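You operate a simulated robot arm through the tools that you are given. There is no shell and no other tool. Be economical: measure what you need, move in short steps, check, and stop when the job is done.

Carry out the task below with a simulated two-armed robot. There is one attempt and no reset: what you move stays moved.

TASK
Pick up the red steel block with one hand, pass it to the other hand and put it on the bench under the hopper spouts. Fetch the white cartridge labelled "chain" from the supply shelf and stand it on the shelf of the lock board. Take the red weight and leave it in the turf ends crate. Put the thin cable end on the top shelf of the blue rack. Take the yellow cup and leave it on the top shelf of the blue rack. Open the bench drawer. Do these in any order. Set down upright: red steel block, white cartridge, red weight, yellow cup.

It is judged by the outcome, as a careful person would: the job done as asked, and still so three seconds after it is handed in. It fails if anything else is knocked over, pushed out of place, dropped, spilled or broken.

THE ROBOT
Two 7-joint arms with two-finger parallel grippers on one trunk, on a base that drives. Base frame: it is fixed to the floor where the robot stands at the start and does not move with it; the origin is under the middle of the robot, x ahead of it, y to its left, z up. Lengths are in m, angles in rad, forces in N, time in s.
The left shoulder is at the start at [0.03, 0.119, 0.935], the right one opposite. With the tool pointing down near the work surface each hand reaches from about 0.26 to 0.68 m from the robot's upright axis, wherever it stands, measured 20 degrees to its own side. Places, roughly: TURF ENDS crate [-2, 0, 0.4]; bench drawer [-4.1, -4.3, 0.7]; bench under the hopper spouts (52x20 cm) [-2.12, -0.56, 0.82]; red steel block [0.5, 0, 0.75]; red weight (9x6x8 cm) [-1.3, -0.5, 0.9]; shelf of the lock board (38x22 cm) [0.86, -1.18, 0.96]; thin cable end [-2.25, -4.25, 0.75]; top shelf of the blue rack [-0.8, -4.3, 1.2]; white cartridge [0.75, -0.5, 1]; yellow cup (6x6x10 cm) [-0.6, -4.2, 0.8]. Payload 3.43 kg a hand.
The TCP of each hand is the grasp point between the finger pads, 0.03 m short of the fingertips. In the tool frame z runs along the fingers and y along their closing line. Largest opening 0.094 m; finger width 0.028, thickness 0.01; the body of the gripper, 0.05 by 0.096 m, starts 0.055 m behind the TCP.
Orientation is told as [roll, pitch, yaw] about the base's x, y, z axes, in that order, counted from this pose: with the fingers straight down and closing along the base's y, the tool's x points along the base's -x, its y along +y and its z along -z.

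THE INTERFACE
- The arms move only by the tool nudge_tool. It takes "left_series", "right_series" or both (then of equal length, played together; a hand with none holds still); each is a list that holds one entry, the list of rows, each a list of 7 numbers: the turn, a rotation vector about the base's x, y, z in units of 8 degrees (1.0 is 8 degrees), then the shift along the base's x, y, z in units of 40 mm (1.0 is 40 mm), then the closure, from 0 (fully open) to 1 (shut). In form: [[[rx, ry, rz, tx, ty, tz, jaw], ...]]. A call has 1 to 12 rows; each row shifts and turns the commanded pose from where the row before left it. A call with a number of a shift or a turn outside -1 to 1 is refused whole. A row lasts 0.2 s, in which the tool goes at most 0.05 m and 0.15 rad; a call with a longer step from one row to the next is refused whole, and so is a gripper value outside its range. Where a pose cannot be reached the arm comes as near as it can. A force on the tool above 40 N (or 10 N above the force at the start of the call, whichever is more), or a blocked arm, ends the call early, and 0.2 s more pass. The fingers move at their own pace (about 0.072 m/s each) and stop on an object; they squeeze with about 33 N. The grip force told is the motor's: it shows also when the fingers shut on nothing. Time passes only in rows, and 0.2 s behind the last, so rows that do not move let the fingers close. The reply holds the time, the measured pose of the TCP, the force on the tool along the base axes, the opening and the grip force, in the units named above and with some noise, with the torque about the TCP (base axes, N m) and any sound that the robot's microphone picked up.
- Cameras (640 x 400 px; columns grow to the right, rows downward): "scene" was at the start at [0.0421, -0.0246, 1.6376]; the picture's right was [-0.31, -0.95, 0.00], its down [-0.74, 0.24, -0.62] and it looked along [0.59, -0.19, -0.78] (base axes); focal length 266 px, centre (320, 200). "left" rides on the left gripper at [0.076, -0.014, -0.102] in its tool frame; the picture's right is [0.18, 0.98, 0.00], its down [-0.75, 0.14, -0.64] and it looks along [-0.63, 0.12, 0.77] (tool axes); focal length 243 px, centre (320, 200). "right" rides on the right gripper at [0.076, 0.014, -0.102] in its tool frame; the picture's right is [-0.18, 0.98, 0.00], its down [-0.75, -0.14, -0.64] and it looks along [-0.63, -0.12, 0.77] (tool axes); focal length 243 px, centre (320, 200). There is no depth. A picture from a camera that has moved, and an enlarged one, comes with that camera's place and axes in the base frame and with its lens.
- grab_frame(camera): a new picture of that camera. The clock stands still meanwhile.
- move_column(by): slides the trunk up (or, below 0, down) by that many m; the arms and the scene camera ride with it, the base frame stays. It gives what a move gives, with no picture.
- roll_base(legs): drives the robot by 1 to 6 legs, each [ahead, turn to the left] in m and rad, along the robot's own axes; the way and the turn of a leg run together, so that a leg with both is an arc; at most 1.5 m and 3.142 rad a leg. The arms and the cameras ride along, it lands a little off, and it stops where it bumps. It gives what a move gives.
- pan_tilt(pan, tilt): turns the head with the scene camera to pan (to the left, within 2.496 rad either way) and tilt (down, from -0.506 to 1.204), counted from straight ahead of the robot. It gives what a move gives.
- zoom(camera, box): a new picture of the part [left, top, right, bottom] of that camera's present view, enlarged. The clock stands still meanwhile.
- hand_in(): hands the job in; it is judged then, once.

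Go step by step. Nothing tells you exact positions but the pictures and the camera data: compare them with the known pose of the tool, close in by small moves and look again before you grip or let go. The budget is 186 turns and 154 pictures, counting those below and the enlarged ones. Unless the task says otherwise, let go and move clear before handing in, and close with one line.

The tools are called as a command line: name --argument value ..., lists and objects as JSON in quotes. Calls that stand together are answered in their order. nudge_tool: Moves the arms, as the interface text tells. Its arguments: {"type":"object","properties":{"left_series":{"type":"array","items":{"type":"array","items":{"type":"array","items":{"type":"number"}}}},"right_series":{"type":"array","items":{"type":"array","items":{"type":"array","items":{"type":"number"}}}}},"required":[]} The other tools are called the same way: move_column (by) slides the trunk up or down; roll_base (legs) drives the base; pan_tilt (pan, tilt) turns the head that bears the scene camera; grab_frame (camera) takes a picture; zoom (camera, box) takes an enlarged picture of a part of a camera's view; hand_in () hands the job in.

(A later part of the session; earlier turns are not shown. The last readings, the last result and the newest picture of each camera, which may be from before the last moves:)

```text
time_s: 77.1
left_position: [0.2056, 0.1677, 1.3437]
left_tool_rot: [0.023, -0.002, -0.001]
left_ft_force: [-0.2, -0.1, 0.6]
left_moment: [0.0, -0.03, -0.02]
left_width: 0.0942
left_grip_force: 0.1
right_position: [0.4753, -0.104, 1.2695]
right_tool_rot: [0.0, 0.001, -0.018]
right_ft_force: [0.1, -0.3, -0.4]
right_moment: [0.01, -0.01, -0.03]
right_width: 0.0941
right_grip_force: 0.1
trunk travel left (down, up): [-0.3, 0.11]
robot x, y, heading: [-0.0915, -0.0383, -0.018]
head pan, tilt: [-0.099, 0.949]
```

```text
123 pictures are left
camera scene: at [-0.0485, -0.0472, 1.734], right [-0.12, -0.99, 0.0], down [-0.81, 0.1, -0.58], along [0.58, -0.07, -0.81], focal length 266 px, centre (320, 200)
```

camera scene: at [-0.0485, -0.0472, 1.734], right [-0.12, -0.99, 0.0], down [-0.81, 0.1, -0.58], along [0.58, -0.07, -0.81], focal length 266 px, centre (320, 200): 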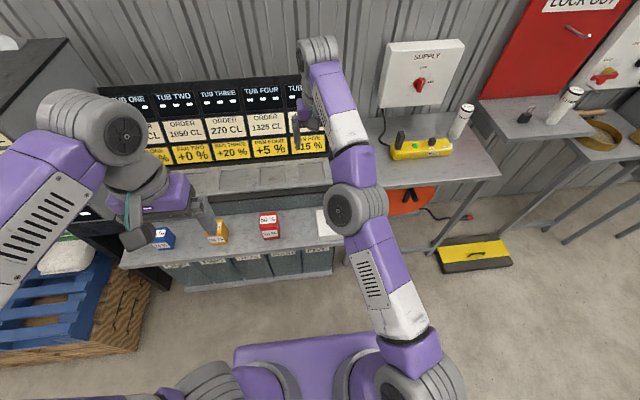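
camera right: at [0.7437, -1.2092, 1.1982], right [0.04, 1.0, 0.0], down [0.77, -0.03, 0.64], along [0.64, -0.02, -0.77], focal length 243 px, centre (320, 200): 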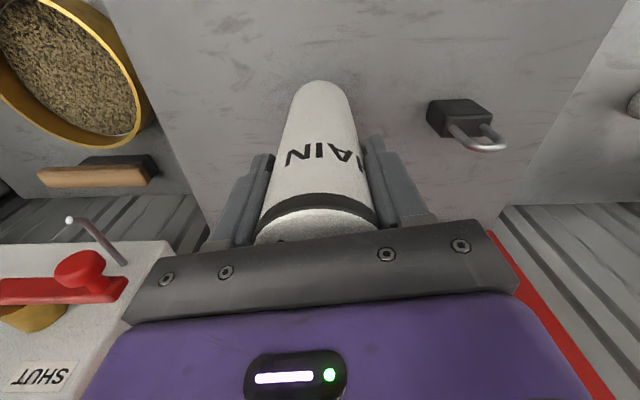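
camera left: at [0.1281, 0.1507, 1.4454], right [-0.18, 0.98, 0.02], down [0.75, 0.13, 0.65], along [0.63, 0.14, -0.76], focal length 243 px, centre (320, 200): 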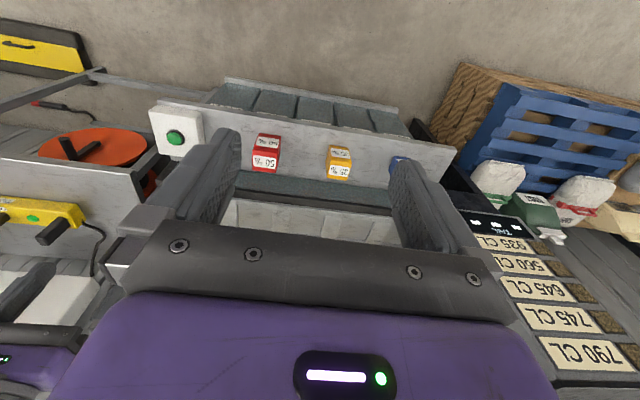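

I bring the left hand above the red block and pull the right hand aside.

nudge_tool --left_series '[[[-0.16, 0, 0, 0.83, -0.36, -0.79, 0], [0, 0, 0, 0.83, -0.36, -0.79, 0], [0, 0, 0, 0.83, -0.36, -0.79, 0], [0, 0, 0, 0.83, -0.36, -0.79, 0], [0, 0, 0, 0.83, -0.36, -0.79, 0], [0, 0, 0, 0.83, -0.36, -0.79, 0]]]' --right_series '[[[0, 0, 0, -0.7, -0.7, 0, 0], [0, 0, 0, -0.7, -0.7, 0, 0], [0, 0, 0, -0.7, -0.7, 0, 0], [0, 0, 0, -0.7, -0.7, 0, 0], [0, 0, 0, -0.7, -0.7, 0, 0], [0, 0, 0, -0.7, -0.7, 0, 0]]]'

grab_frame --camera "left"

grab_frame --camera "scene"

```text
time_s: 78.5
left_position: [0.4077, 0.0794, 1.1573]
left_tool_rot: [0.001, -0.003, 0.0]
left_ft_force: [-0.1, 0.3, 0.2]
left_moment: [0.02, 0.01, -0.02]
left_width: 0.0941
left_grip_force: 0.0
right_position: [0.3081, -0.2716, 1.2681]
right_tool_rot: [0.003, 0.0, -0.018]
right_ft_force: [-0.5, -0.3, -0.5]
right_moment: [0.03, -0.01, 0.03]
right_width: 0.0939
right_grip_force: 0.0
right hand out of reach, approached as far as the arm can: row 1
trunk travel left (down, up): [-0.3, 0.11]
robot x, y, heading: [-0.092, -0.0377, -0.018]
head pan, tilt: [-0.099, 0.949]
```

```text
122 pictures are left
camera left: at [0.3304, 0.0665, 1.2592], right [-0.18, 0.98, 0.0], down [0.75, 0.14, 0.64], along [0.63, 0.12, -0.76], focal length 243 px, centre (320, 200)
```

left: 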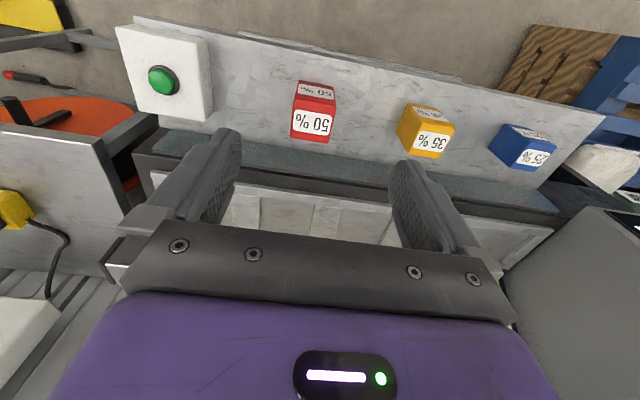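

```text
121 pictures are left
camera scene: at [-0.0483, -0.0496, 1.7339], right [-0.12, -0.99, 0.0], down [-0.81, 0.1, -0.58], along [0.58, -0.07, -0.81], focal length 266 px, centre (320, 200)
```

scene: 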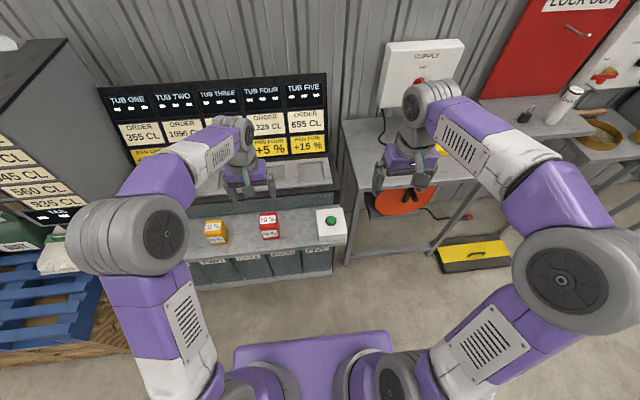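

Triangulation with both left-hand views: red block top at (0.472, 0.083, 0.91), about 6 cm wide and 8 cm tall. I go above it and look.

nudge_tool --left_series '[[[0, 0, 0, 0.8, 0.05, 0, 0], [0, 0, 0, 0.8, 0.05, 0, 0], [0, 0, 0, 0, 0, -0.9, 0], [0, 0, 0, 0, 0, -0.9, 0], [0, 0, 0, 0, 0, -0.9, 0], [0, 0, 0, 0, 0, 0, 0]]]'

grab_frame --camera "left"

```text
time_s: 79.9
left_position: [0.4695, 0.0851, 1.0463]
left_tool_rot: [0.003, -0.002, 0.0]
left_ft_force: [-0.3, -0.1, 0.3]
left_moment: [0.01, 0.0, 0.01]
left_width: 0.0937
left_grip_force: 0.2
right_position: [0.308, -0.2697, 1.2665]
right_tool_rot: [0.001, 0.001, -0.02]
right_ft_force: [-0.5, -1.2, -0.1]
right_moment: [0.0, 0.0, -0.01]
right_width: 0.094
right_grip_force: 0.1
trunk travel left (down, up): [-0.3, 0.11]
robot x, y, heading: [-0.0941, -0.0369, -0.015]
head pan, tilt: [-0.099, 0.949]
```

```text
120 pictures are left
camera left: at [0.3909, 0.0715, 1.1478], right [-0.18, 0.98, 0.0], down [0.75, 0.14, 0.64], along [0.63, 0.12, -0.77], focal length 243 px, centre (320, 200)
```

left: 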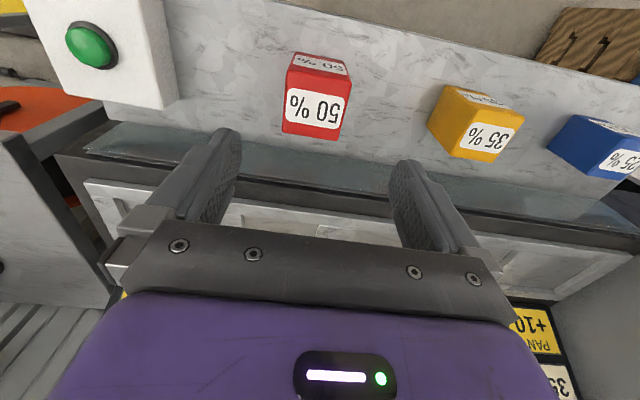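

Aligned; the block is square to the gripper. I descend and grip.

nudge_tool --left_series '[[[0, 0, 0, 0.06, -0.1, -1, 0], [0, 0, 0, 0, 0, -1, 0], [0, 0, 0, 0, 0, -1, 0], [0, 0, 0, 0, 0, -1, 0], [0, 0, 0, 0, 0, 0, 0], [0, 0, 0, 0, 0, 0, 1], [0, 0, 0, 0, 0, 0, 1], [0, 0, 0, 0, 0, 0, 1]]]'

grab_frame --camera "left"

```text
time_s: 81.7
left_position: [0.4699, 0.0832, 0.8886]
left_tool_rot: [0.002, -0.002, 0.001]
left_ft_force: [-0.6, -1.4, -0.3]
left_moment: [-0.06, -0.18, -0.07]
left_width: 0.0679
left_grip_force: 33.0
right_position: [0.3073, -0.2708, 1.2686]
right_tool_rot: [0.001, 0.001, -0.018]
right_ft_force: [0.0, 0.0, -0.5]
right_moment: [-0.01, 0.02, -0.03]
right_width: 0.0941
right_grip_force: 0.0
trunk travel left (down, up): [-0.3, 0.11]
robot x, y, heading: [-0.0902, -0.0365, -0.021]
head pan, tilt: [-0.099, 0.949]
```

```text
119 pictures are left
camera left: at [0.3928, 0.0685, 0.99], right [-0.18, 0.98, 0.0], down [0.75, 0.14, 0.64], along [0.63, 0.12, -0.77], focal length 243 px, centre (320, 200)
```

left: 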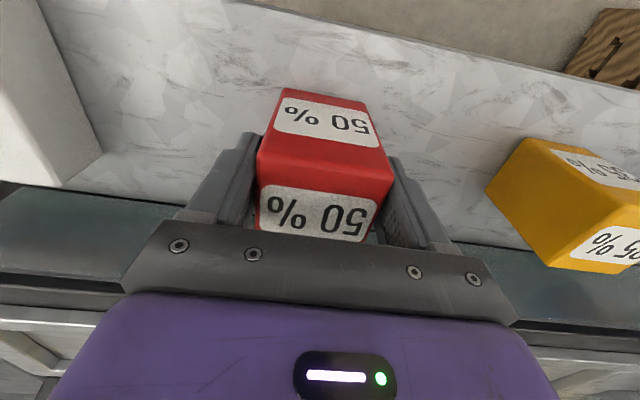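

Gripped at 0.068 m. I lift it 15 cm and check the weight.

nudge_tool --left_series '[[[0, 0, 0, 0, 0, 0.4, 1], [0, 0, 0, 0, 0, 0.8, 1], [0, 0, 0, 0, 0, 0.8, 1], [0, 0, 0, 0, 0, 0.8, 1], [0, 0, 0, 0, 0, 0.8, 1], [0, 0, 0, 0, 0, 0.8, 1]]]'

grab_frame --camera "left"

```text
time_s: 83.1
left_position: [0.472, 0.081, 1.0644]
left_tool_rot: [0.003, -0.001, 0.0]
left_ft_force: [0.1, -0.1, -6.7]
left_moment: [0.0, 0.05, -0.01]
left_width: 0.068
left_grip_force: 32.6
right_position: [0.3071, -0.2708, 1.2672]
right_tool_rot: [0.002, 0.0, -0.019]
right_ft_force: [0.0, -0.2, -0.7]
right_moment: [-0.03, -0.02, 0.02]
right_width: 0.0942
right_grip_force: 0.1
trunk travel left (down, up): [-0.3, 0.11]
robot x, y, heading: [-0.09, -0.035, -0.018]
head pan, tilt: [-0.099, 0.949]
```

```text
118 pictures are left
camera left: at [0.3936, 0.0676, 1.1665], right [-0.18, 0.98, 0.0], down [0.75, 0.14, 0.64], along [0.63, 0.12, -0.77], focal length 243 px, centre (320, 200)
```

left: 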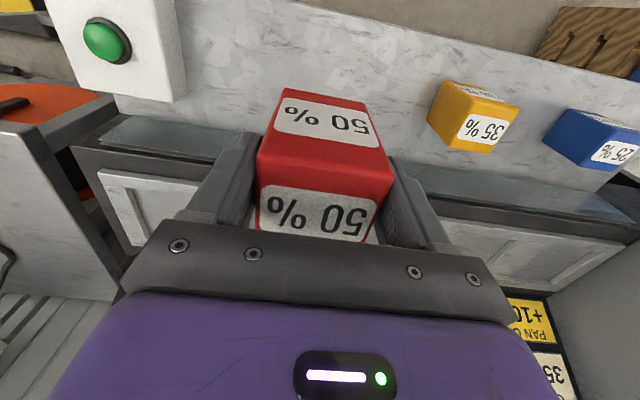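

The block weighs about 0.65 kg and hangs firmly. I back off from the bench and turn the right hand so its fingers point left (+y), camera up, for the hand-over.

roll_base --legs '[[-0.3, 0]]'

nudge_tool --right_series '[[[0.577, 0.577, -0.577, 0, -0.2, 0, 0], [0.577, 0.577, -0.577, 0, -0.2, 0, 0], [0.577, 0.577, -0.577, 0, -0.2, 0, 0], [0.577, 0.577, -0.577, 0, -0.2, 0, 0], [0.577, 0.577, -0.577, 0, -0.2, 0, 0], [0.577, 0.577, -0.577, 0, 0, 0, 0], [0.577, 0.577, -0.577, 0, 0, 0, 0], [0.577, 0.577, -0.577, 0, 0, 0, 0]]]'

nudge_tool --right_series '[[[0.577, 0.577, -0.577, 0, 0, 0, 0], [0.577, 0.577, -0.577, 0, 0, 0, 0], [0.577, 0.577, -0.577, 0, 0, 0, 0], [0.577, 0.577, -0.577, 0, 0, 0, 0], [0.577, 0.577, -0.577, 0, 0, 0, 0], [0.577, 0.577, -0.577, 0, 0, 0, 0], [0.577, 0.577, -0.577, 0, 0, 0, 0]]]'

grab_frame --camera "scene"

```text
time_s: 85.2
left_position: [0.1631, 0.089, 1.0628]
left_tool_rot: [0.002, -0.003, 0.002]
left_ft_force: [-0.1, 0.4, -7.1]
left_moment: [-0.02, 0.07, 0.01]
left_width: 0.0681
left_grip_force: 33.2
right_position: [-0.0002, -0.2634, 1.2673]
right_tool_rot: [-0.001, 0.002, -0.017]
right_ft_force: [-1.1, -0.4, 0.1]
right_moment: [0.01, 0.0, 0.01]
right_width: 0.0941
right_grip_force: 0.1
trunk travel left (down, up): [-0.3, 0.11]
robot x, y, heading: [-0.3971, -0.0329, -0.016]
head pan, tilt: [-0.099, 0.949]
```

```text
time_s: 87.0
left_position: [0.1633, 0.0873, 1.0621]
left_tool_rot: [0.003, -0.002, 0.002]
left_ft_force: [0.3, -0.1, -6.7]
left_moment: [-0.02, 0.09, -0.01]
left_width: 0.0685
left_grip_force: 33.3
right_position: [0.0008, -0.3026, 1.267]
right_tool_rot: [0.471, 0.795, -0.511]
right_ft_force: [-0.1, -0.3, -0.1]
right_moment: [0.03, 0.02, 0.0]
right_width: 0.0942
right_grip_force: 0.1
trunk travel left (down, up): [-0.3, 0.11]
robot x, y, heading: [-0.3988, -0.0346, -0.019]
head pan, tilt: [-0.099, 0.949]
```

```text
time_s: 88.6
left_position: [0.1627, 0.0883, 1.0635]
left_tool_rot: [0.002, -0.001, 0.001]
left_ft_force: [-0.5, -0.8, -6.8]
left_moment: [0.02, 0.03, 0.01]
left_width: 0.0684
left_grip_force: 32.6
right_position: [0.0003, -0.3043, 1.2683]
right_tool_rot: [-1.659, 1.551, 3.051]
right_ft_force: [0.0, 0.2, -0.3]
right_moment: [-0.02, 0.0, 0.03]
right_width: 0.0941
right_grip_force: 0.1
trunk travel left (down, up): [-0.3, 0.11]
robot x, y, heading: [-0.3977, -0.0299, -0.015]
head pan, tilt: [-0.099, 0.949]
```

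```text
117 pictures are left
camera scene: at [-0.3562, -0.0411, 1.7339], right [-0.12, -0.99, 0.0], down [-0.81, 0.1, -0.58], along [0.58, -0.07, -0.81], focal length 266 px, centre (320, 200)
```

scene: 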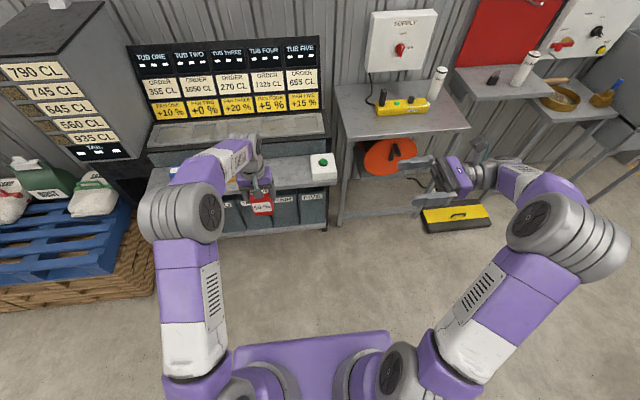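

The right hand is oriented. I bring the left hand in a little and pre-position the right hand beside the block, then check with its camera.

nudge_tool --left_series '[[[0, 0, 0, -0.28, 0, 0.36, 1], [0, 0, 0, -0.28, 0, 0.36, 1], [0, 0, 0, -0.28, 0, 0.36, 1], [0, 0, 0, -0.28, 0, 0.36, 1], [0, 0, 0, -0.28, 0, 0.36, 1], [0, 0, 0, -0.28, 0, 0.36, 1], [0, 0, 0, -0.28, 0, 0.36, 1]]]' --right_series '[[[0, 0, 0, 0.33, 0.87, -0.58, 0], [0, 0, 0, 0.33, 0.87, -0.58, 0], [0, 0, 0, 0.33, 0.87, -0.58, 0], [0, 0, 0, 0.33, 0.87, -0.58, 0], [0, 0, 0, 0.33, 0.87, -0.58, 0], [0, 0, 0, 0.33, 0.87, -0.58, 0], [0, 0, 0, 0.33, 0.87, -0.58, 0]]]'

grab_frame --camera "right"

grab_frame --camera "left"

zoom --camera "scene" --box '[140, 100, 460, 300]'

```text
time_s: 90.2
left_position: [0.0836, 0.0871, 1.1653]
left_tool_rot: [0.001, -0.002, 0.003]
left_ft_force: [0.5, -0.2, -6.2]
left_moment: [0.01, 0.04, 0.01]
left_width: 0.0684
left_grip_force: 32.7
right_position: [0.0909, -0.0563, 1.1035]
right_tool_rot: [-1.584, 1.553, 3.126]
right_ft_force: [-0.9, 0.1, -0.4]
right_moment: [0.01, 0.02, -0.02]
right_width: 0.0939
right_grip_force: 0.1
trunk travel left (down, up): [-0.3, 0.11]
robot x, y, heading: [-0.3986, -0.0316, -0.023]
head pan, tilt: [-0.099, 0.949]
```

```text
116 pictures are left
camera right: at [0.1057, -0.1589, 1.1786], right [0.98, 0.0, -0.2], down [-0.15, -0.64, -0.75], along [-0.13, 0.77, -0.63], focal length 243 px, centre (320, 200)
```

right: 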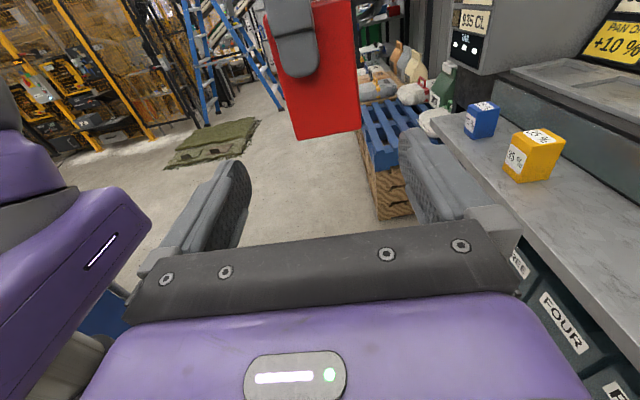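

```text
115 pictures are left
camera left: at [0.0067, 0.0746, 1.2674], right [-0.19, 0.98, 0.0], down [0.75, 0.14, 0.64], along [0.63, 0.12, -0.77], focal length 243 px, centre (320, 200)
```

left: 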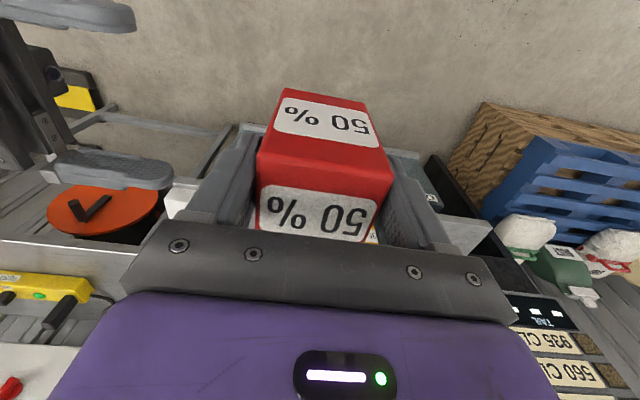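

```text
2.00 times, centred on (300, 200) of scene
camera zoom: at [-0.3558, -0.0403, 1.7338], right [-0.12, -0.99, 0.0], down [-0.81, 0.1, -0.58], along [0.58, -0.07, -0.81], focal length 533 px, centre (360, 200)
```

zoom: 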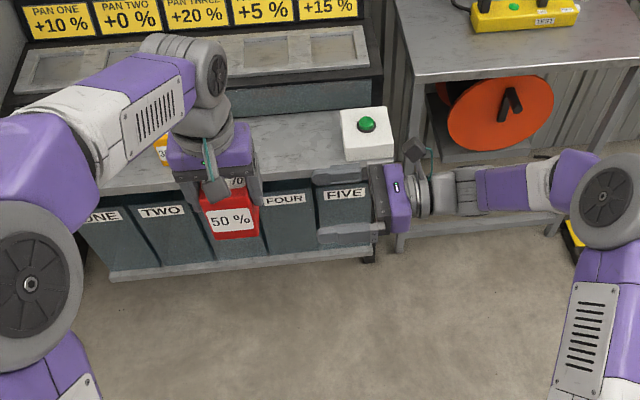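

The block is lined up with the right fingers (x centre 0.094, bottom z 1.081). I slide the right hand in around it.

nudge_tool --right_series '[[[0, 0, 0, 0.07, 0.85, 0.09, 0], [0, 0, 0, 0, 0.85, 0.09, 0], [0, 0, 0, 0, 0.85, 0.09, 0], [0, 0, 0, 0, 0.8, 0.09, 0], [0, 0, 0, 0, 0, 0, 0]]]'

grab_frame --camera "right"

zoom --camera "scene" --box '[180, 120, 380, 245]'

```text
time_s: 91.4
left_position: [0.0851, 0.0872, 1.1652]
left_tool_rot: [0.002, -0.002, 0.002]
left_ft_force: [0.9, 0.4, -6.5]
left_moment: [-0.01, 0.05, 0.02]
left_width: 0.0684
left_grip_force: 32.7
right_position: [0.0938, 0.077, 1.1183]
right_tool_rot: [-1.629, 1.551, 3.082]
right_ft_force: [0.3, 0.0, 0.1]
right_moment: [-0.03, -0.02, 0.0]
right_width: 0.0939
right_grip_force: 0.1
trunk travel left (down, up): [-0.3, 0.11]
robot x, y, heading: [-0.3985, -0.0352, -0.019]
head pan, tilt: [-0.099, 0.949]
```

```text
113 pictures are left
camera right: at [0.1095, -0.0278, 1.1927], right [0.98, 0.0, -0.2], down [-0.16, -0.64, -0.75], along [-0.13, 0.77, -0.63], focal length 243 px, centre (320, 200)
```

right: 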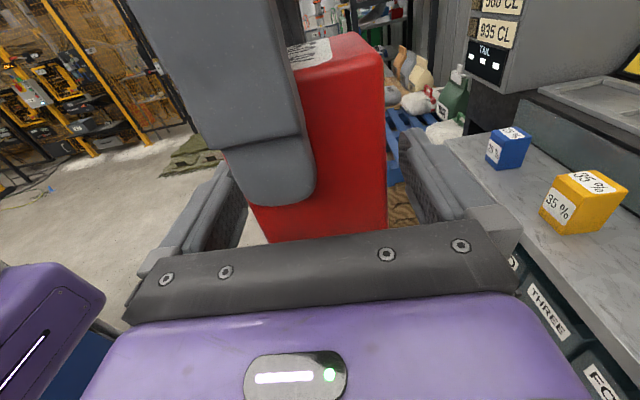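

```text
3.20 times, centred on (280, 182) of scene
camera zoom: at [-0.3561, -0.0417, 1.7339], right [-0.12, -0.99, 0.0], down [-0.81, 0.1, -0.58], along [0.58, -0.07, -0.81], focal length 852 px, centre (448, 256)
```

zoom: 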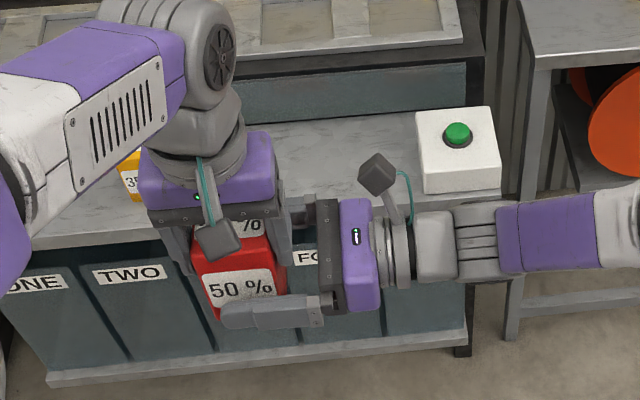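

The right fingers straddle the block. I close them.

nudge_tool --right_series '[[[0, 0, 0, 0, 0, 0, 1], [0, 0, 0, 0, 0, 0, 1], [0, 0, 0, 0, 0, 0, 1], [0, 0, 0, 0, 0, 0, 1]]]'

grab_frame --camera "right"

```text
time_s: 92.4
left_position: [0.0841, 0.0882, 1.1657]
left_tool_rot: [0.001, -0.003, 0.002]
left_ft_force: [-0.7, -0.5, -6.2]
left_moment: [-0.03, 0.33, 0.09]
left_width: 0.0688
left_grip_force: 33.3
right_position: [0.0939, 0.076, 1.1153]
right_tool_rot: [-1.599, 1.554, 3.112]
right_ft_force: [-0.1, 1.6, 0.0]
right_moment: [-0.08, -0.26, -0.09]
right_width: 0.0684
right_grip_force: 33.2
trunk travel left (down, up): [-0.3, 0.11]
robot x, y, heading: [-0.4023, -0.0276, -0.02]
head pan, tilt: [-0.099, 0.949]
```

```text
111 pictures are left
camera right: at [0.1095, -0.0276, 1.1927], right [0.98, 0.0, -0.2], down [-0.15, -0.64, -0.75], along [-0.13, 0.77, -0.63], focal length 243 px, centre (320, 200)
```

right: 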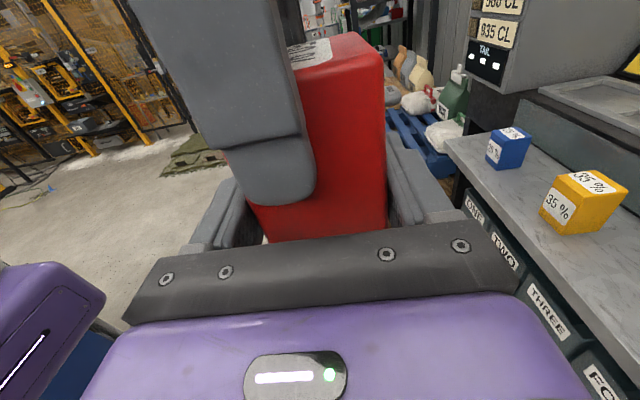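

Both hands hold it. I open the left hand and raise it away.

nudge_tool --left_series '[[[0, 0, 0, 0, 0, 0, 0], [0, 0, 0, 0, 0, 0, 0], [0, 0, 0, 0, 0, 0, 0], [0, 0, 0, 0, 0, 0.5, 0], [0, 0, 0, 0, 0, 0.8, 0], [0, 0, 0, 0, 0, 0.9, 0], [0, 0, 0, 0, 0.5, 0.9, 0], [0, 0, 0, 0, 1, 0.5, 0], [0, 0, 0, 0, 1, 0, 0], [0, 0, 0, 0, 1, 0, 0]]]'

grab_frame --camera "right"

```text
time_s: 94.6
left_position: [0.0826, 0.2284, 1.3066]
left_tool_rot: [0.001, -0.002, 0.001]
left_ft_force: [-0.4, 0.4, 0.7]
left_moment: [0.01, 0.03, 0.02]
left_width: 0.0941
left_grip_force: 0.0
right_position: [0.0947, 0.0763, 1.1176]
right_tool_rot: [-1.552, 1.553, -3.122]
right_ft_force: [-0.7, 0.4, 0.0]
right_moment: [-0.07, 0.0, 0.01]
right_width: 0.0686
right_grip_force: 32.9
trunk travel left (down, up): [-0.3, 0.11]
robot x, y, heading: [-0.3997, -0.0295, -0.017]
head pan, tilt: [-0.099, 0.949]
```

```text
110 pictures are left
camera right: at [0.1095, -0.0266, 1.1926], right [0.98, 0.0, -0.2], down [-0.15, -0.64, -0.75], along [-0.13, 0.77, -0.63], focal length 243 px, centre (320, 200)
```

right: 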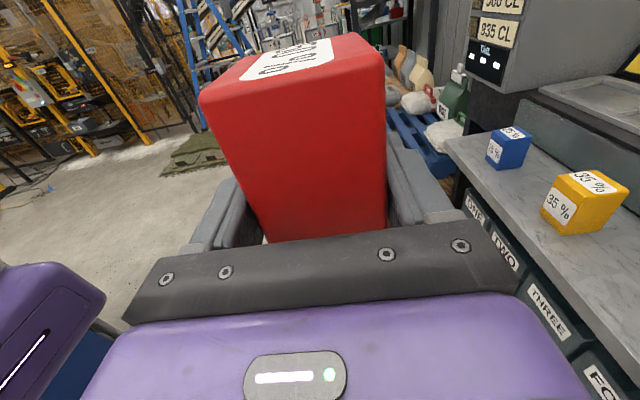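

The right hand alone holds the block. I swing it to point ahead, moving it to the right side.

nudge_tool --right_series '[[[0, 0, -1, -0.2, -0.55, 0, 1], [0, 0, -1, -0.2, -0.55, 0, 1], [0, 0, -1, -0.2, -0.55, 0, 1], [0, 0, -1, -0.2, -0.55, 0, 1], [0, 0, -1, -0.2, -0.55, 0, 1], [0, 0, -1, -0.2, -0.55, 0, 1], [0, 0, -1, -0.2, -0.55, 0, 1], [0, 0, -1, -0.2, -0.55, 0, 1], [0, 0, -1, -0.2, -0.55, 0, 1], [0, 0, -1, -0.2, -0.55, 0, 1], [0, 0, -1, -0.2, -0.55, 0, 1], [0, 0, -0.25, 0, 0, 0, 1]]]'

pan_tilt --pan 0 --tilt 0.7

roll_base --legs '[[0, 3.1416]]'

grab_frame --camera "scene"

```text
time_s: 97.2
left_position: [0.0833, 0.2279, 1.3059]
left_tool_rot: [0.0, -0.002, 0.002]
left_ft_force: [-0.4, -0.4, -0.1]
left_moment: [-0.02, 0.0, 0.01]
left_width: 0.0942
left_grip_force: 0.1
right_position: [0.0626, -0.1637, 1.0999]
right_tool_rot: [-1.531, 1.555, 1.607]
right_ft_force: [-0.6, -0.2, -6.8]
right_moment: [0.02, 0.07, -0.01]
right_width: 0.0686
right_grip_force: 32.9
right hand out of reach, approached as far as the arm can: row 8, 9, 10, 11
trunk travel left (down, up): [-0.3, 0.11]
robot x, y, heading: [-0.3989, -0.0323, -0.016]
head pan, tilt: [-0.099, 0.949]
```

```text
time_s: 98.0
left_position: [0.0847, 0.2265, 1.3057]
left_tool_rot: [0.001, -0.003, 0.002]
left_ft_force: [0.0, 0.2, 0.0]
left_moment: [0.01, 0.04, -0.01]
left_width: 0.0942
left_grip_force: 0.0
right_position: [0.0623, -0.1633, 1.1008]
right_tool_rot: [-1.576, 1.553, 1.565]
right_ft_force: [0.3, -0.4, -7.1]
right_moment: [0.01, 0.12, -0.01]
right_width: 0.0686
right_grip_force: 33.0
trunk travel left (down, up): [-0.3, 0.11]
robot x, y, heading: [-0.4013, -0.0308, -0.02]
head pan, tilt: [0.0, 0.7]
```

```text
refused: 3.1416 is not a number from -3.14159 to 3.14159
```

```text
109 pictures are left
camera scene: at [-0.3433, -0.0344, 1.7536], right [-0.02, -1.0, 0.0], down [-0.64, 0.01, -0.76], along [0.76, -0.01, -0.64], focal length 266 px, centre (320, 200)
```

scene: 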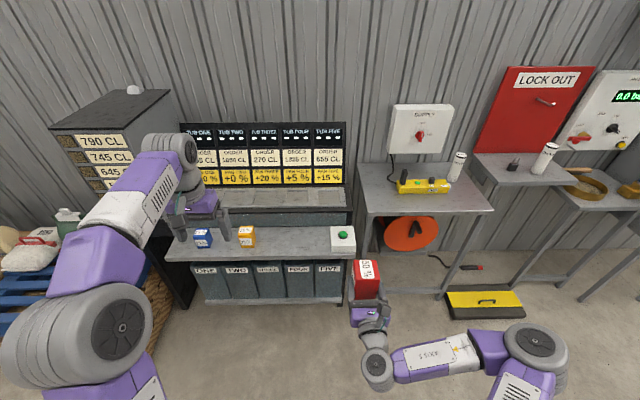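

The block points ahead in the right hand. I move to open floor and turn around to face the benches behind.

roll_base --legs '[[0.2, 0], [0, 3.12]]'

pan_tilt --pan 0 --tilt 0.55

grab_frame --camera "scene"

```text
time_s: 107.0
left_position: [-0.6657, -0.3235, 1.3051]
left_tool_rot: [0.002, -0.002, -3.077]
left_ft_force: [0.5, -0.1, -0.5]
left_moment: [0.02, 0.01, -0.01]
left_width: 0.094
left_grip_force: 0.1
right_position: [-0.6686, 0.0669, 1.0999]
right_tool_rot: [-1.575, 1.554, -1.513]
right_ft_force: [0.4, -0.7, -6.5]
right_moment: [0.0, -0.1, -0.01]
right_width: 0.0683
right_grip_force: 32.9
trunk travel left (down, up): [-0.3, 0.11]
robot x, y, heading: [-0.2005, -0.0368, -3.099]
head pan, tilt: [0.0, 0.7]
```

```text
time_s: 107.8
left_position: [-0.6657, -0.3235, 1.3057]
left_tool_rot: [0.002, 0.0, -3.076]
left_ft_force: [0.2, 0.4, -0.3]
left_moment: [0.0, 0.0, 0.03]
left_width: 0.094
left_grip_force: 0.0
right_position: [-0.6682, 0.068, 1.1002]
right_tool_rot: [-1.54, 1.553, -1.476]
right_ft_force: [-1.0, 0.6, -6.6]
right_moment: [-0.01, -0.11, -0.02]
right_width: 0.0681
right_grip_force: 33.0
trunk travel left (down, up): [-0.3, 0.11]
robot x, y, heading: [-0.2007, -0.0371, -3.096]
head pan, tilt: [0.0, 0.55]
```

```text
108 pictures are left
camera scene: at [-0.2599, -0.0389, 1.7667], right [-0.04, 1.0, 0.0], down [0.52, 0.02, -0.85], along [-0.85, -0.04, -0.52], focal length 266 px, centre (320, 200)
```

scene: 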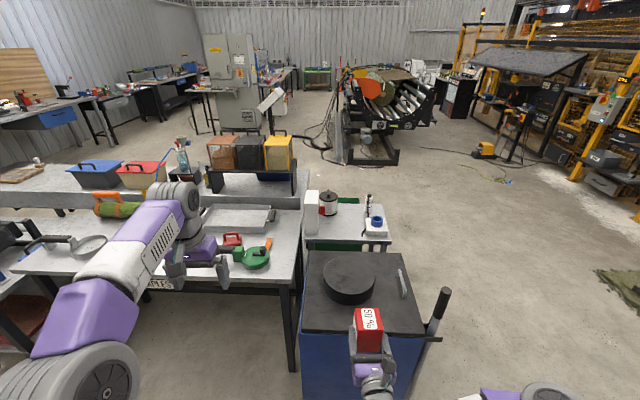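

I see three hoppers beyond the samples bench, the red weight on the samples bench, and a small table with a green crate below. I zoom in.

zoom --camera "scene" --box '[160, 110, 320, 210]'

zoom --camera "scene" --box '[200, 180, 440, 330]'

```text
4.00 times, centred on (240, 160) of scene
camera zoom: at [-0.2599, -0.0389, 1.7667], right [-0.04, 1.0, 0.0], down [0.52, 0.02, -0.85], along [-0.85, -0.04, -0.52], focal length 1066 px, centre (640, 360)
```

zoom: 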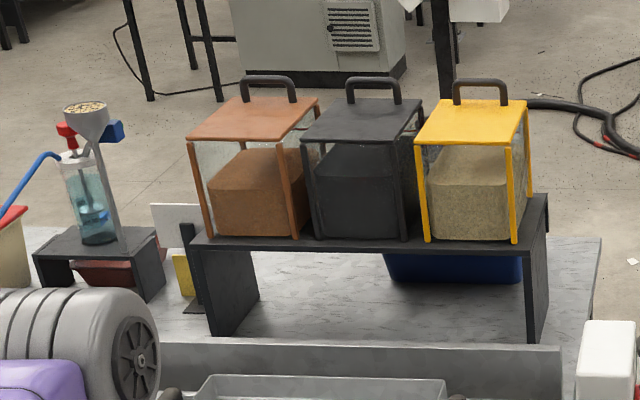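

```text
2.67 times, centred on (320, 255) of scene
camera zoom: at [-0.2599, -0.0389, 1.7667], right [-0.04, 1.0, 0.0], down [0.52, 0.02, -0.85], along [-0.85, -0.04, -0.52], focal length 710 px, centre (320, 53)
```

zoom: 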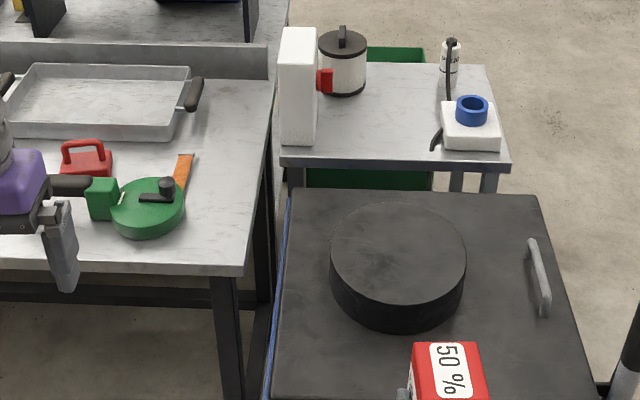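

The hopper stand sits on the far bench; access seems to be from its far side. I drive around the cabinet and the small table to the far side.

roll_base --legs '[[0, -1.615], [1.15, 0], [0, 1.571], [1.3, 0], [1.3, 0], [0, 1.571]]'

pan_tilt --pan 0.5 --tilt 0.6

grab_frame --camera "scene"

```text
time_s: 137.6
left_position: [-2.5463, 0.4622, 1.3058]
left_tool_rot: [0.003, 0.0, -1.45]
left_ft_force: [0.2, 0.2, 0.4]
left_moment: [-0.03, 0.02, 0.02]
left_width: 0.0941
left_grip_force: 0.1
right_position: [-2.9372, 0.4364, 1.0993]
right_tool_rot: [-1.563, 1.553, 0.125]
right_ft_force: [-0.7, 1.1, -6.3]
right_moment: [0.11, 0.0, -0.04]
right_width: 0.0684
right_grip_force: 33.1
trunk travel left (down, up): [-0.3, 0.11]
robot x, y, heading: [-2.8581, 0.9105, -1.473]
head pan, tilt: [0.0, 0.55]
```

```text
time_s: 138.5
left_position: [-2.5473, 0.462, 1.3041]
left_tool_rot: [0.003, -0.003, -1.45]
left_ft_force: [-0.3, 0.3, -0.6]
left_moment: [0.0, -0.02, -0.02]
left_width: 0.094
left_grip_force: 0.0
right_position: [-2.9358, 0.4369, 1.1006]
right_tool_rot: [-1.543, 1.553, 0.147]
right_ft_force: [-0.4, -0.1, -6.1]
right_moment: [0.07, 0.03, 0.01]
right_width: 0.0682
right_grip_force: 32.9
trunk travel left (down, up): [-0.3, 0.11]
robot x, y, heading: [-2.8643, 0.9078, -1.467]
head pan, tilt: [0.499, 0.6]
```

```text
105 pictures are left
camera scene: at [-2.8141, 0.8659, 1.7623], right [-0.83, -0.56, 0.0], down [-0.32, 0.47, -0.82], along [0.47, -0.68, -0.57], focal length 266 px, centre (320, 200)
```

scene: 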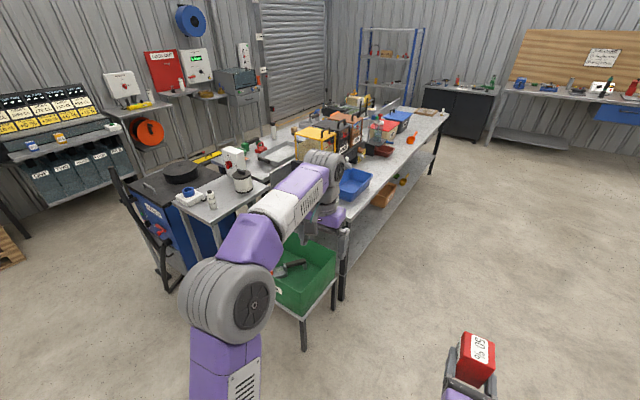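

The green crate stands on a low stand; the hoppers face this side with a blue tray in front of them. I drive along to face the hoppers.

roll_base --legs '[[0, -0.1], [1.42, 0], [0, 1.567]]'

pan_tilt --pan 0 --tilt 0.65

grab_frame --camera "scene"

```text
time_s: 150.0
left_position: [-2.3989, -0.2162, 1.306]
left_tool_rot: [0.001, -0.002, 0.071]
left_ft_force: [-0.4, 0.3, 0.2]
left_moment: [-0.01, -0.01, -0.01]
left_width: 0.094
left_grip_force: 0.0
right_position: [-2.3932, -0.6077, 1.099]
right_tool_rot: [-1.552, 1.554, 1.66]
right_ft_force: [0.0, 0.3, -5.6]
right_moment: [0.01, 0.07, 0.0]
right_width: 0.0682
right_grip_force: 33.3
trunk travel left (down, up): [-0.3, 0.11]
robot x, y, heading: [-2.8623, -0.5074, 0.053]
head pan, tilt: [0.499, 0.6]
```

```text
time_s: 151.0
left_position: [-2.4, -0.2159, 1.3059]
left_tool_rot: [0.002, -0.001, 0.072]
left_ft_force: [0.1, 0.5, 0.3]
left_moment: [-0.01, 0.0, -0.01]
left_width: 0.0938
left_grip_force: 0.0
right_position: [-2.3931, -0.6075, 1.1007]
right_tool_rot: [-1.53, 1.552, 1.681]
right_ft_force: [-0.3, 0.4, -5.3]
right_moment: [0.0, 0.1, 0.01]
right_width: 0.0684
right_grip_force: 32.8
trunk travel left (down, up): [-0.3, 0.11]
robot x, y, heading: [-2.864, -0.5111, 0.049]
head pan, tilt: [0.0, 0.649]
```

```text
104 pictures are left
camera scene: at [-2.8052, -0.5068, 1.758], right [0.05, -1.0, 0.0], down [-0.6, -0.03, -0.8], along [0.8, 0.04, -0.6], focal length 266 px, centre (320, 200)
```

scene: 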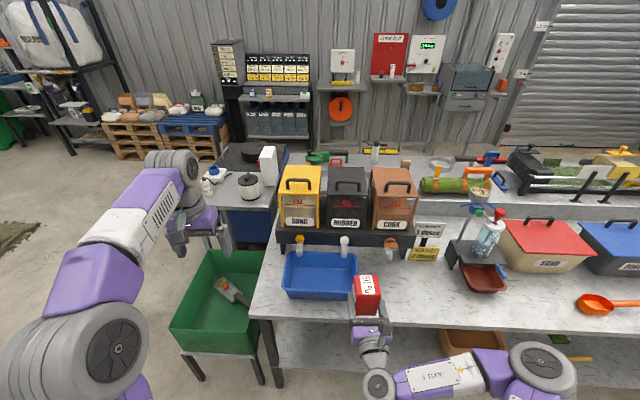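

The blue tray fills the left of the spot; the free place is under the cork spout near (-2.13, -0.73), bench z≈0.80. I drive a little closer and move the block down in front of that gap.

roll_base --legs '[[0.06, 0]]'

nudge_tool --right_series '[[[0, 0, 0, -0.4, -1, 0, 1], [0, 0, 0, -0.4, -1, 0, 1], [0, 0, 0, -0.2, -0.8, -0.5, 1], [0, 0, 0, 0, 0, -1, 1], [0, 0, 0, 0, 0, -1, 1], [0, 0, 0, 0, 0, -1, 1], [0, 0, 0, 0, 0, -0.5, 1]]]'

grab_frame --camera "scene"

grab_frame --camera "right"

```text
time_s: 151.9
left_position: [-2.3375, -0.2142, 1.3047]
left_tool_rot: [0.003, 0.002, 0.069]
left_ft_force: [0.8, -0.9, -0.1]
left_moment: [0.01, 0.01, -0.01]
left_width: 0.0941
left_grip_force: 0.0
right_position: [-2.333, -0.6066, 1.0987]
right_tool_rot: [-1.467, 1.554, 1.744]
right_ft_force: [-0.3, 0.9, -6.5]
right_moment: [-0.03, 0.13, 0.0]
right_width: 0.0685
right_grip_force: 32.6
trunk travel left (down, up): [-0.3, 0.11]
robot x, y, heading: [-2.8024, -0.5041, 0.048]
head pan, tilt: [0.0, 0.649]
```

```text
time_s: 153.5
left_position: [-2.3378, -0.2145, 1.3051]
left_tool_rot: [0.002, -0.001, 0.07]
left_ft_force: [0.0, 0.3, 0.7]
left_moment: [0.0, -0.02, -0.01]
left_width: 0.0941
left_grip_force: 0.1
right_position: [-2.3391, -0.7172, 0.9292]
right_tool_rot: [-1.548, 1.553, 1.661]
right_ft_force: [-0.9, 0.0, -6.0]
right_moment: [0.01, 0.1, -0.01]
right_width: 0.0682
right_grip_force: 33.0
right hand out of reach, approached as far as the arm can: row 1, 2
trunk travel left (down, up): [-0.3, 0.11]
robot x, y, heading: [-2.8016, -0.5052, 0.045]
head pan, tilt: [0.0, 0.649]
```

```text
103 pictures are left
camera scene: at [-2.7447, -0.5041, 1.758], right [0.05, -1.0, 0.0], down [-0.6, -0.03, -0.8], along [0.8, 0.04, -0.6], focal length 266 px, centre (320, 200)
```

scene: 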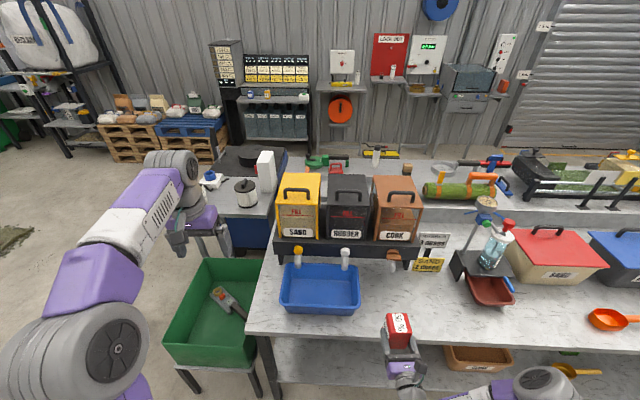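

```text
102 pictures are left
camera right: at [-2.4411, -0.7419, 1.0047], right [0.07, -0.98, -0.2], down [-0.65, 0.11, -0.75], along [0.76, 0.18, -0.63], focal length 243 px, centre (320, 200)
```

right: 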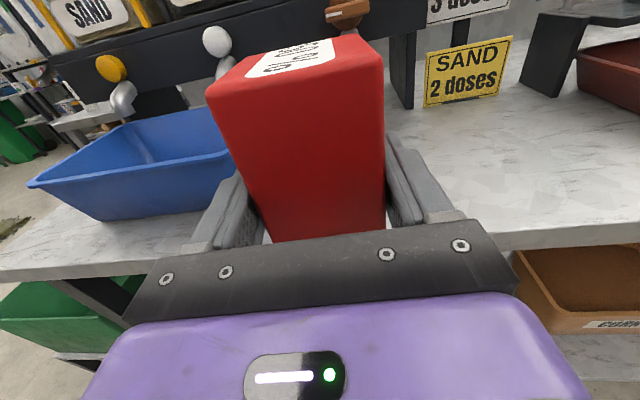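

The gap between the tray and the sign is clear. I move the block forward over the bench.

nudge_tool --right_series '[[[0, 0, 0, 1, -0.1, -0.1, 1], [0, 0, 0, 1, -0.1, -0.1, 1], [0, 0, 0, 1, -0.1, -0.1, 1], [0, 0, 0, 1, 0, -0.2, 1], [0, 0, 0, 1, 0, -0.2, 1]]]'

grab_frame --camera "right"

zoom --camera "scene" --box '[260, 200, 500, 350]'

```text
time_s: 154.7
left_position: [-2.3415, -0.2139, 1.306]
left_tool_rot: [0.0, -0.004, 0.069]
left_ft_force: [0.3, -0.8, 0.4]
left_moment: [-0.06, -0.04, -0.03]
left_width: 0.0941
left_grip_force: 0.2
right_position: [-2.1414, -0.7273, 0.8962]
right_tool_rot: [-1.311, 1.551, 1.901]
right_ft_force: [-14.3, 3.1, -8.8]
right_moment: [-0.04, -0.14, -0.32]
right_width: 0.0687
right_grip_force: 33.2
trunk travel left (down, up): [-0.3, 0.11]
robot x, y, heading: [-2.8024, -0.5057, 0.053]
head pan, tilt: [0.0, 0.649]
```

```text
101 pictures are left
camera right: at [-2.2422, -0.7518, 0.9735], right [0.07, -0.98, -0.2], down [-0.66, 0.11, -0.75], along [0.75, 0.18, -0.63], focal length 243 px, centre (320, 200)
```

right: 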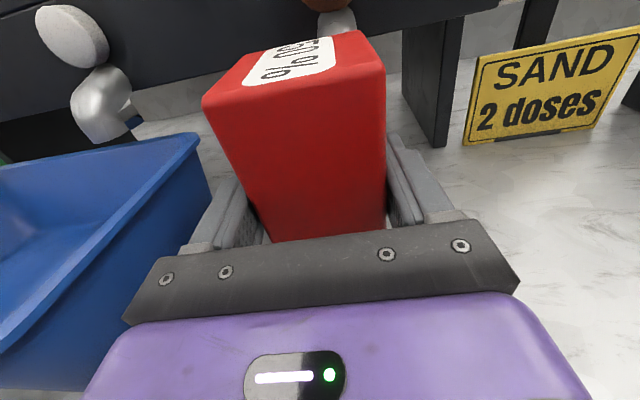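

```text
2.67 times, centred on (380, 275) of scene
camera zoom: at [-2.7491, -0.5031, 1.7581], right [0.05, -1.0, 0.0], down [-0.6, -0.03, -0.8], along [0.8, 0.04, -0.6], focal length 710 px, centre (160, 0)
```

zoom: 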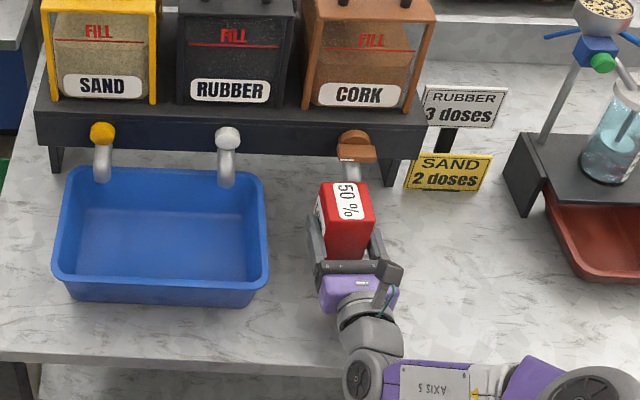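

There is a 14 N push: the block touched the cork spout. I back off 2.5 cm and lower there, in front of the spout tip.

nudge_tool --right_series '[[[0, 0, 0, -0.6, 0, 0, 1], [0, 0, 0, 0, 0, 0, 1], [0, 0, 0, 0, 0, -0.3, 1], [0, 0, 0, 0, 0, -0.3, 1], [0, 0, 0, 0, 0, -0.2, 1]]]'

grab_frame --camera "right"

zoom --camera "scene" --box '[320, 200, 440, 275]'

```text
time_s: 155.9
left_position: [-2.3397, -0.2138, 1.3062]
left_tool_rot: [0.001, -0.001, 0.069]
left_ft_force: [-0.4, 0.2, -0.5]
left_moment: [0.0, -0.01, 0.0]
left_width: 0.0938
left_grip_force: 0.0
right_position: [-2.1647, -0.7278, 0.8663]
right_tool_rot: [-1.779, 1.555, 1.432]
right_ft_force: [-2.1, 0.8, 3.4]
right_moment: [-0.19, 1.12, -0.14]
right_width: 0.0683
right_grip_force: 32.7
trunk travel left (down, up): [-0.3, 0.11]
robot x, y, heading: [-2.8028, -0.5044, 0.054]
head pan, tilt: [0.0, 0.649]
```

```text
99 pictures are left
camera right: at [-2.2657, -0.7514, 0.9419], right [0.07, -0.98, -0.2], down [-0.65, 0.11, -0.75], along [0.76, 0.18, -0.63], focal length 243 px, centre (320, 200)
```

right: 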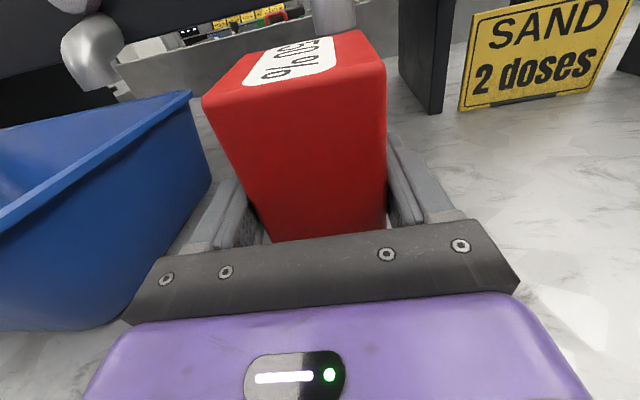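

```text
5.33 times, centred on (380, 238) of scene
camera zoom: at [-2.746, -0.5034, 1.7582], right [0.05, -1.0, 0.0], down [-0.6, -0.03, -0.8], along [0.8, 0.04, -0.6], focal length 1421 px, centre (0, 0)
```

zoom: 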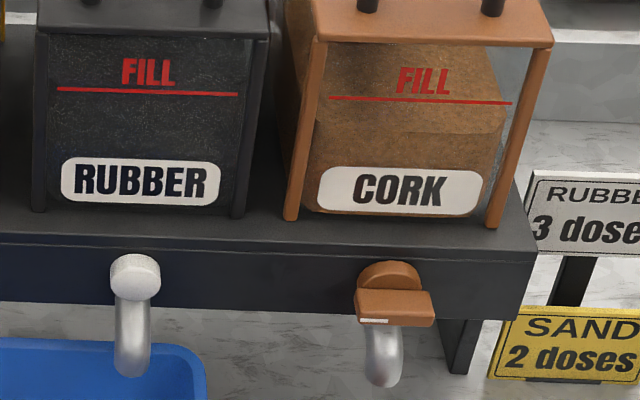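

The block is starting to bear on the bench (force changed by about 10 N). I press 3 mm more and check.

nudge_tool --right_series '[[[0, 0, 0, 0, 0, -0.1, 1], [0, 0, 0, 0, 0, 0, 1]]]'

zoom --camera "scene" --box '[320, 230, 440, 305]'

```text
time_s: 156.5
left_position: [-2.3432, -0.2114, 1.3071]
left_tool_rot: [0.001, -0.004, 0.069]
left_ft_force: [0.8, 0.0, -0.8]
left_moment: [0.0, 0.01, -0.02]
left_width: 0.0941
left_grip_force: 0.1
right_position: [-2.1653, -0.7284, 0.8674]
right_tool_rot: [-2.263, 1.554, 0.946]
right_ft_force: [-3.6, -1.5, 36.3]
right_moment: [-0.95, 4.25, 0.0]
right_width: 0.0685
right_grip_force: 32.6
trunk travel left (down, up): [-0.3, 0.11]
robot x, y, heading: [-2.8058, -0.505, 0.054]
head pan, tilt: [0.0, 0.649]
```

```text
5.33 times, centred on (380, 268) of scene
camera zoom: at [-2.7497, -0.5021, 1.7585], right [0.05, -1.0, 0.0], down [-0.6, -0.03, -0.8], along [0.8, 0.04, -0.6], focal length 1421 px, centre (0, -160)
```

zoom: 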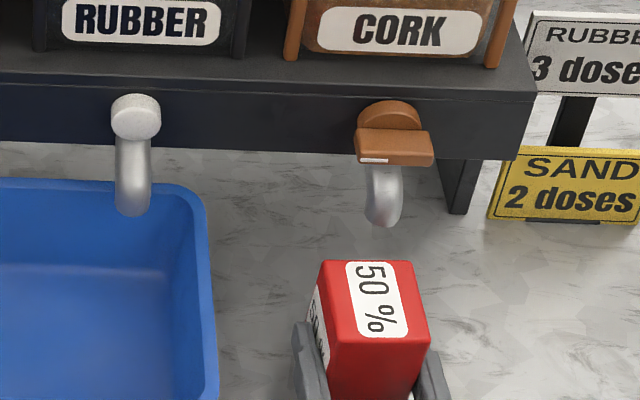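

The torque shows the wrist, 10 cm behind the fingers, touches the bench before the block does. I lift, draw back so the wrist is off the bench edge, set the block down there, and then regrip it higher with a tilted hand.

nudge_tool --right_series '[[[0, 0, 0, 0, 0, 0.6, 1], [0, 0, 0, -0.65, 0, 0, 1], [0, 0, 0, -0.65, 0, 0, 1], [0, 0, 0, 0, 0, -0.4, 1], [0, 0, 0, 0, 0, -0.2, 1], [0, 0, 0, 0, 0, -0.15, 1], [0, 0, 0, 0, 0, 0, 1]]]'

zoom --camera "scene" --box '[320, 230, 480, 330]'

```text
time_s: 157.9
left_position: [-2.3433, -0.2142, 1.3071]
left_tool_rot: [0.0, -0.003, 0.07]
left_ft_force: [0.6, -0.6, 0.0]
left_moment: [0.0, 0.0, -0.04]
left_width: 0.0939
left_grip_force: 0.1
right_position: [-2.2166, -0.7287, 0.8676]
right_tool_rot: [-2.704, 1.544, 0.506]
right_ft_force: [-17.7, 2.0, 25.6]
right_moment: [-0.59, 3.36, -0.54]
right_width: 0.0684
right_grip_force: 33.3
trunk travel left (down, up): [-0.3, 0.11]
robot x, y, heading: [-2.8013, -0.5076, 0.047]
head pan, tilt: [0.0, 0.649]
stopped in row 6 (right hand): the force on the tool passed its limit at 54 N (the readings are from after the stop); the commanded pose is now the measured one
```

```text
4.00 times, centred on (400, 280) of scene
camera zoom: at [-2.7503, -0.5027, 1.7583], right [0.05, -1.0, 0.0], down [-0.6, -0.03, -0.8], along [0.8, 0.04, -0.6], focal length 1066 px, centre (0, -120)
```

zoom: 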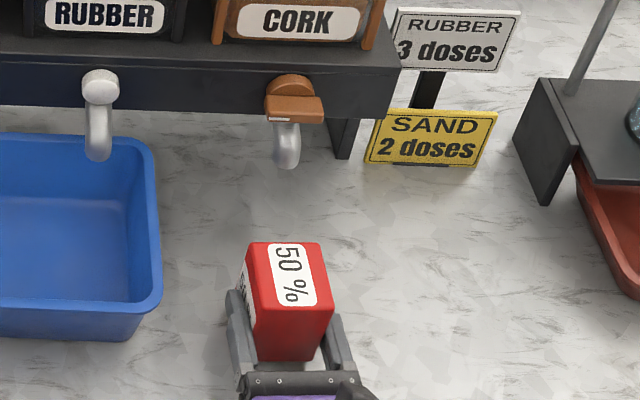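

The wrist still meets the bench edge. Instead I will go to the target spot and tip the hand nose-down by about 7°, so the block's front edge lands first and it settles flat on release.

nudge_tool --right_series '[[[0, 0, 0, 0, 0, 0.7, 1], [0, 0.45, 0, 0.7, 0, 0, 1], [0, 0.45, 0, 0.7, 0, 0, 1], [0, 0, 0, 0, 0, -0.3, 1], [0, 0, 0, 0, 0, -0.2, 1], [0, 0, 0, 0, 0, -0.1, 1], [0, 0, 0, 0, 0, -0.1, 1]]]'

grab_frame --camera "right"

```text
time_s: 159.5
left_position: [-2.3391, -0.2145, 1.3056]
left_tool_rot: [0.002, -0.002, 0.069]
left_ft_force: [0.6, 0.2, -0.2]
left_moment: [-0.02, 0.0, -0.01]
left_width: 0.0941
left_grip_force: 0.0
right_position: [-2.1579, -0.732, 0.8649]
right_tool_rot: [-0.191, 1.462, 3.017]
right_ft_force: [-0.1, 0.3, -3.5]
right_moment: [-0.1, 0.0, -0.02]
right_width: 0.0687
right_grip_force: 33.1
trunk travel left (down, up): [-0.3, 0.11]
robot x, y, heading: [-2.8039, -0.5061, 0.044]
head pan, tilt: [0.0, 0.649]
```

```text
95 pictures are left
camera right: at [-2.2509, -0.754, 0.9507], right [0.04, -0.98, -0.2], down [-0.73, 0.11, -0.68], along [0.69, 0.18, -0.71], focal length 243 px, centre (320, 200)
```

right: 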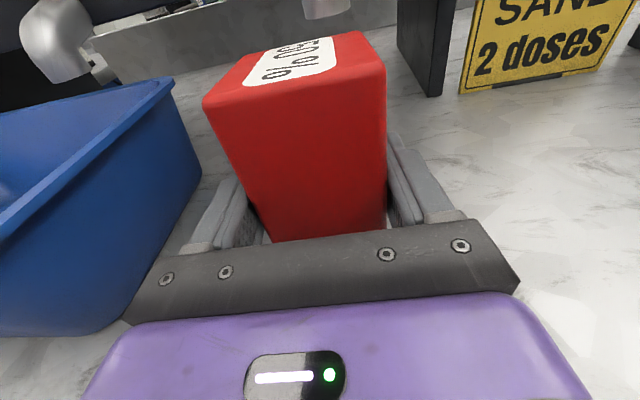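

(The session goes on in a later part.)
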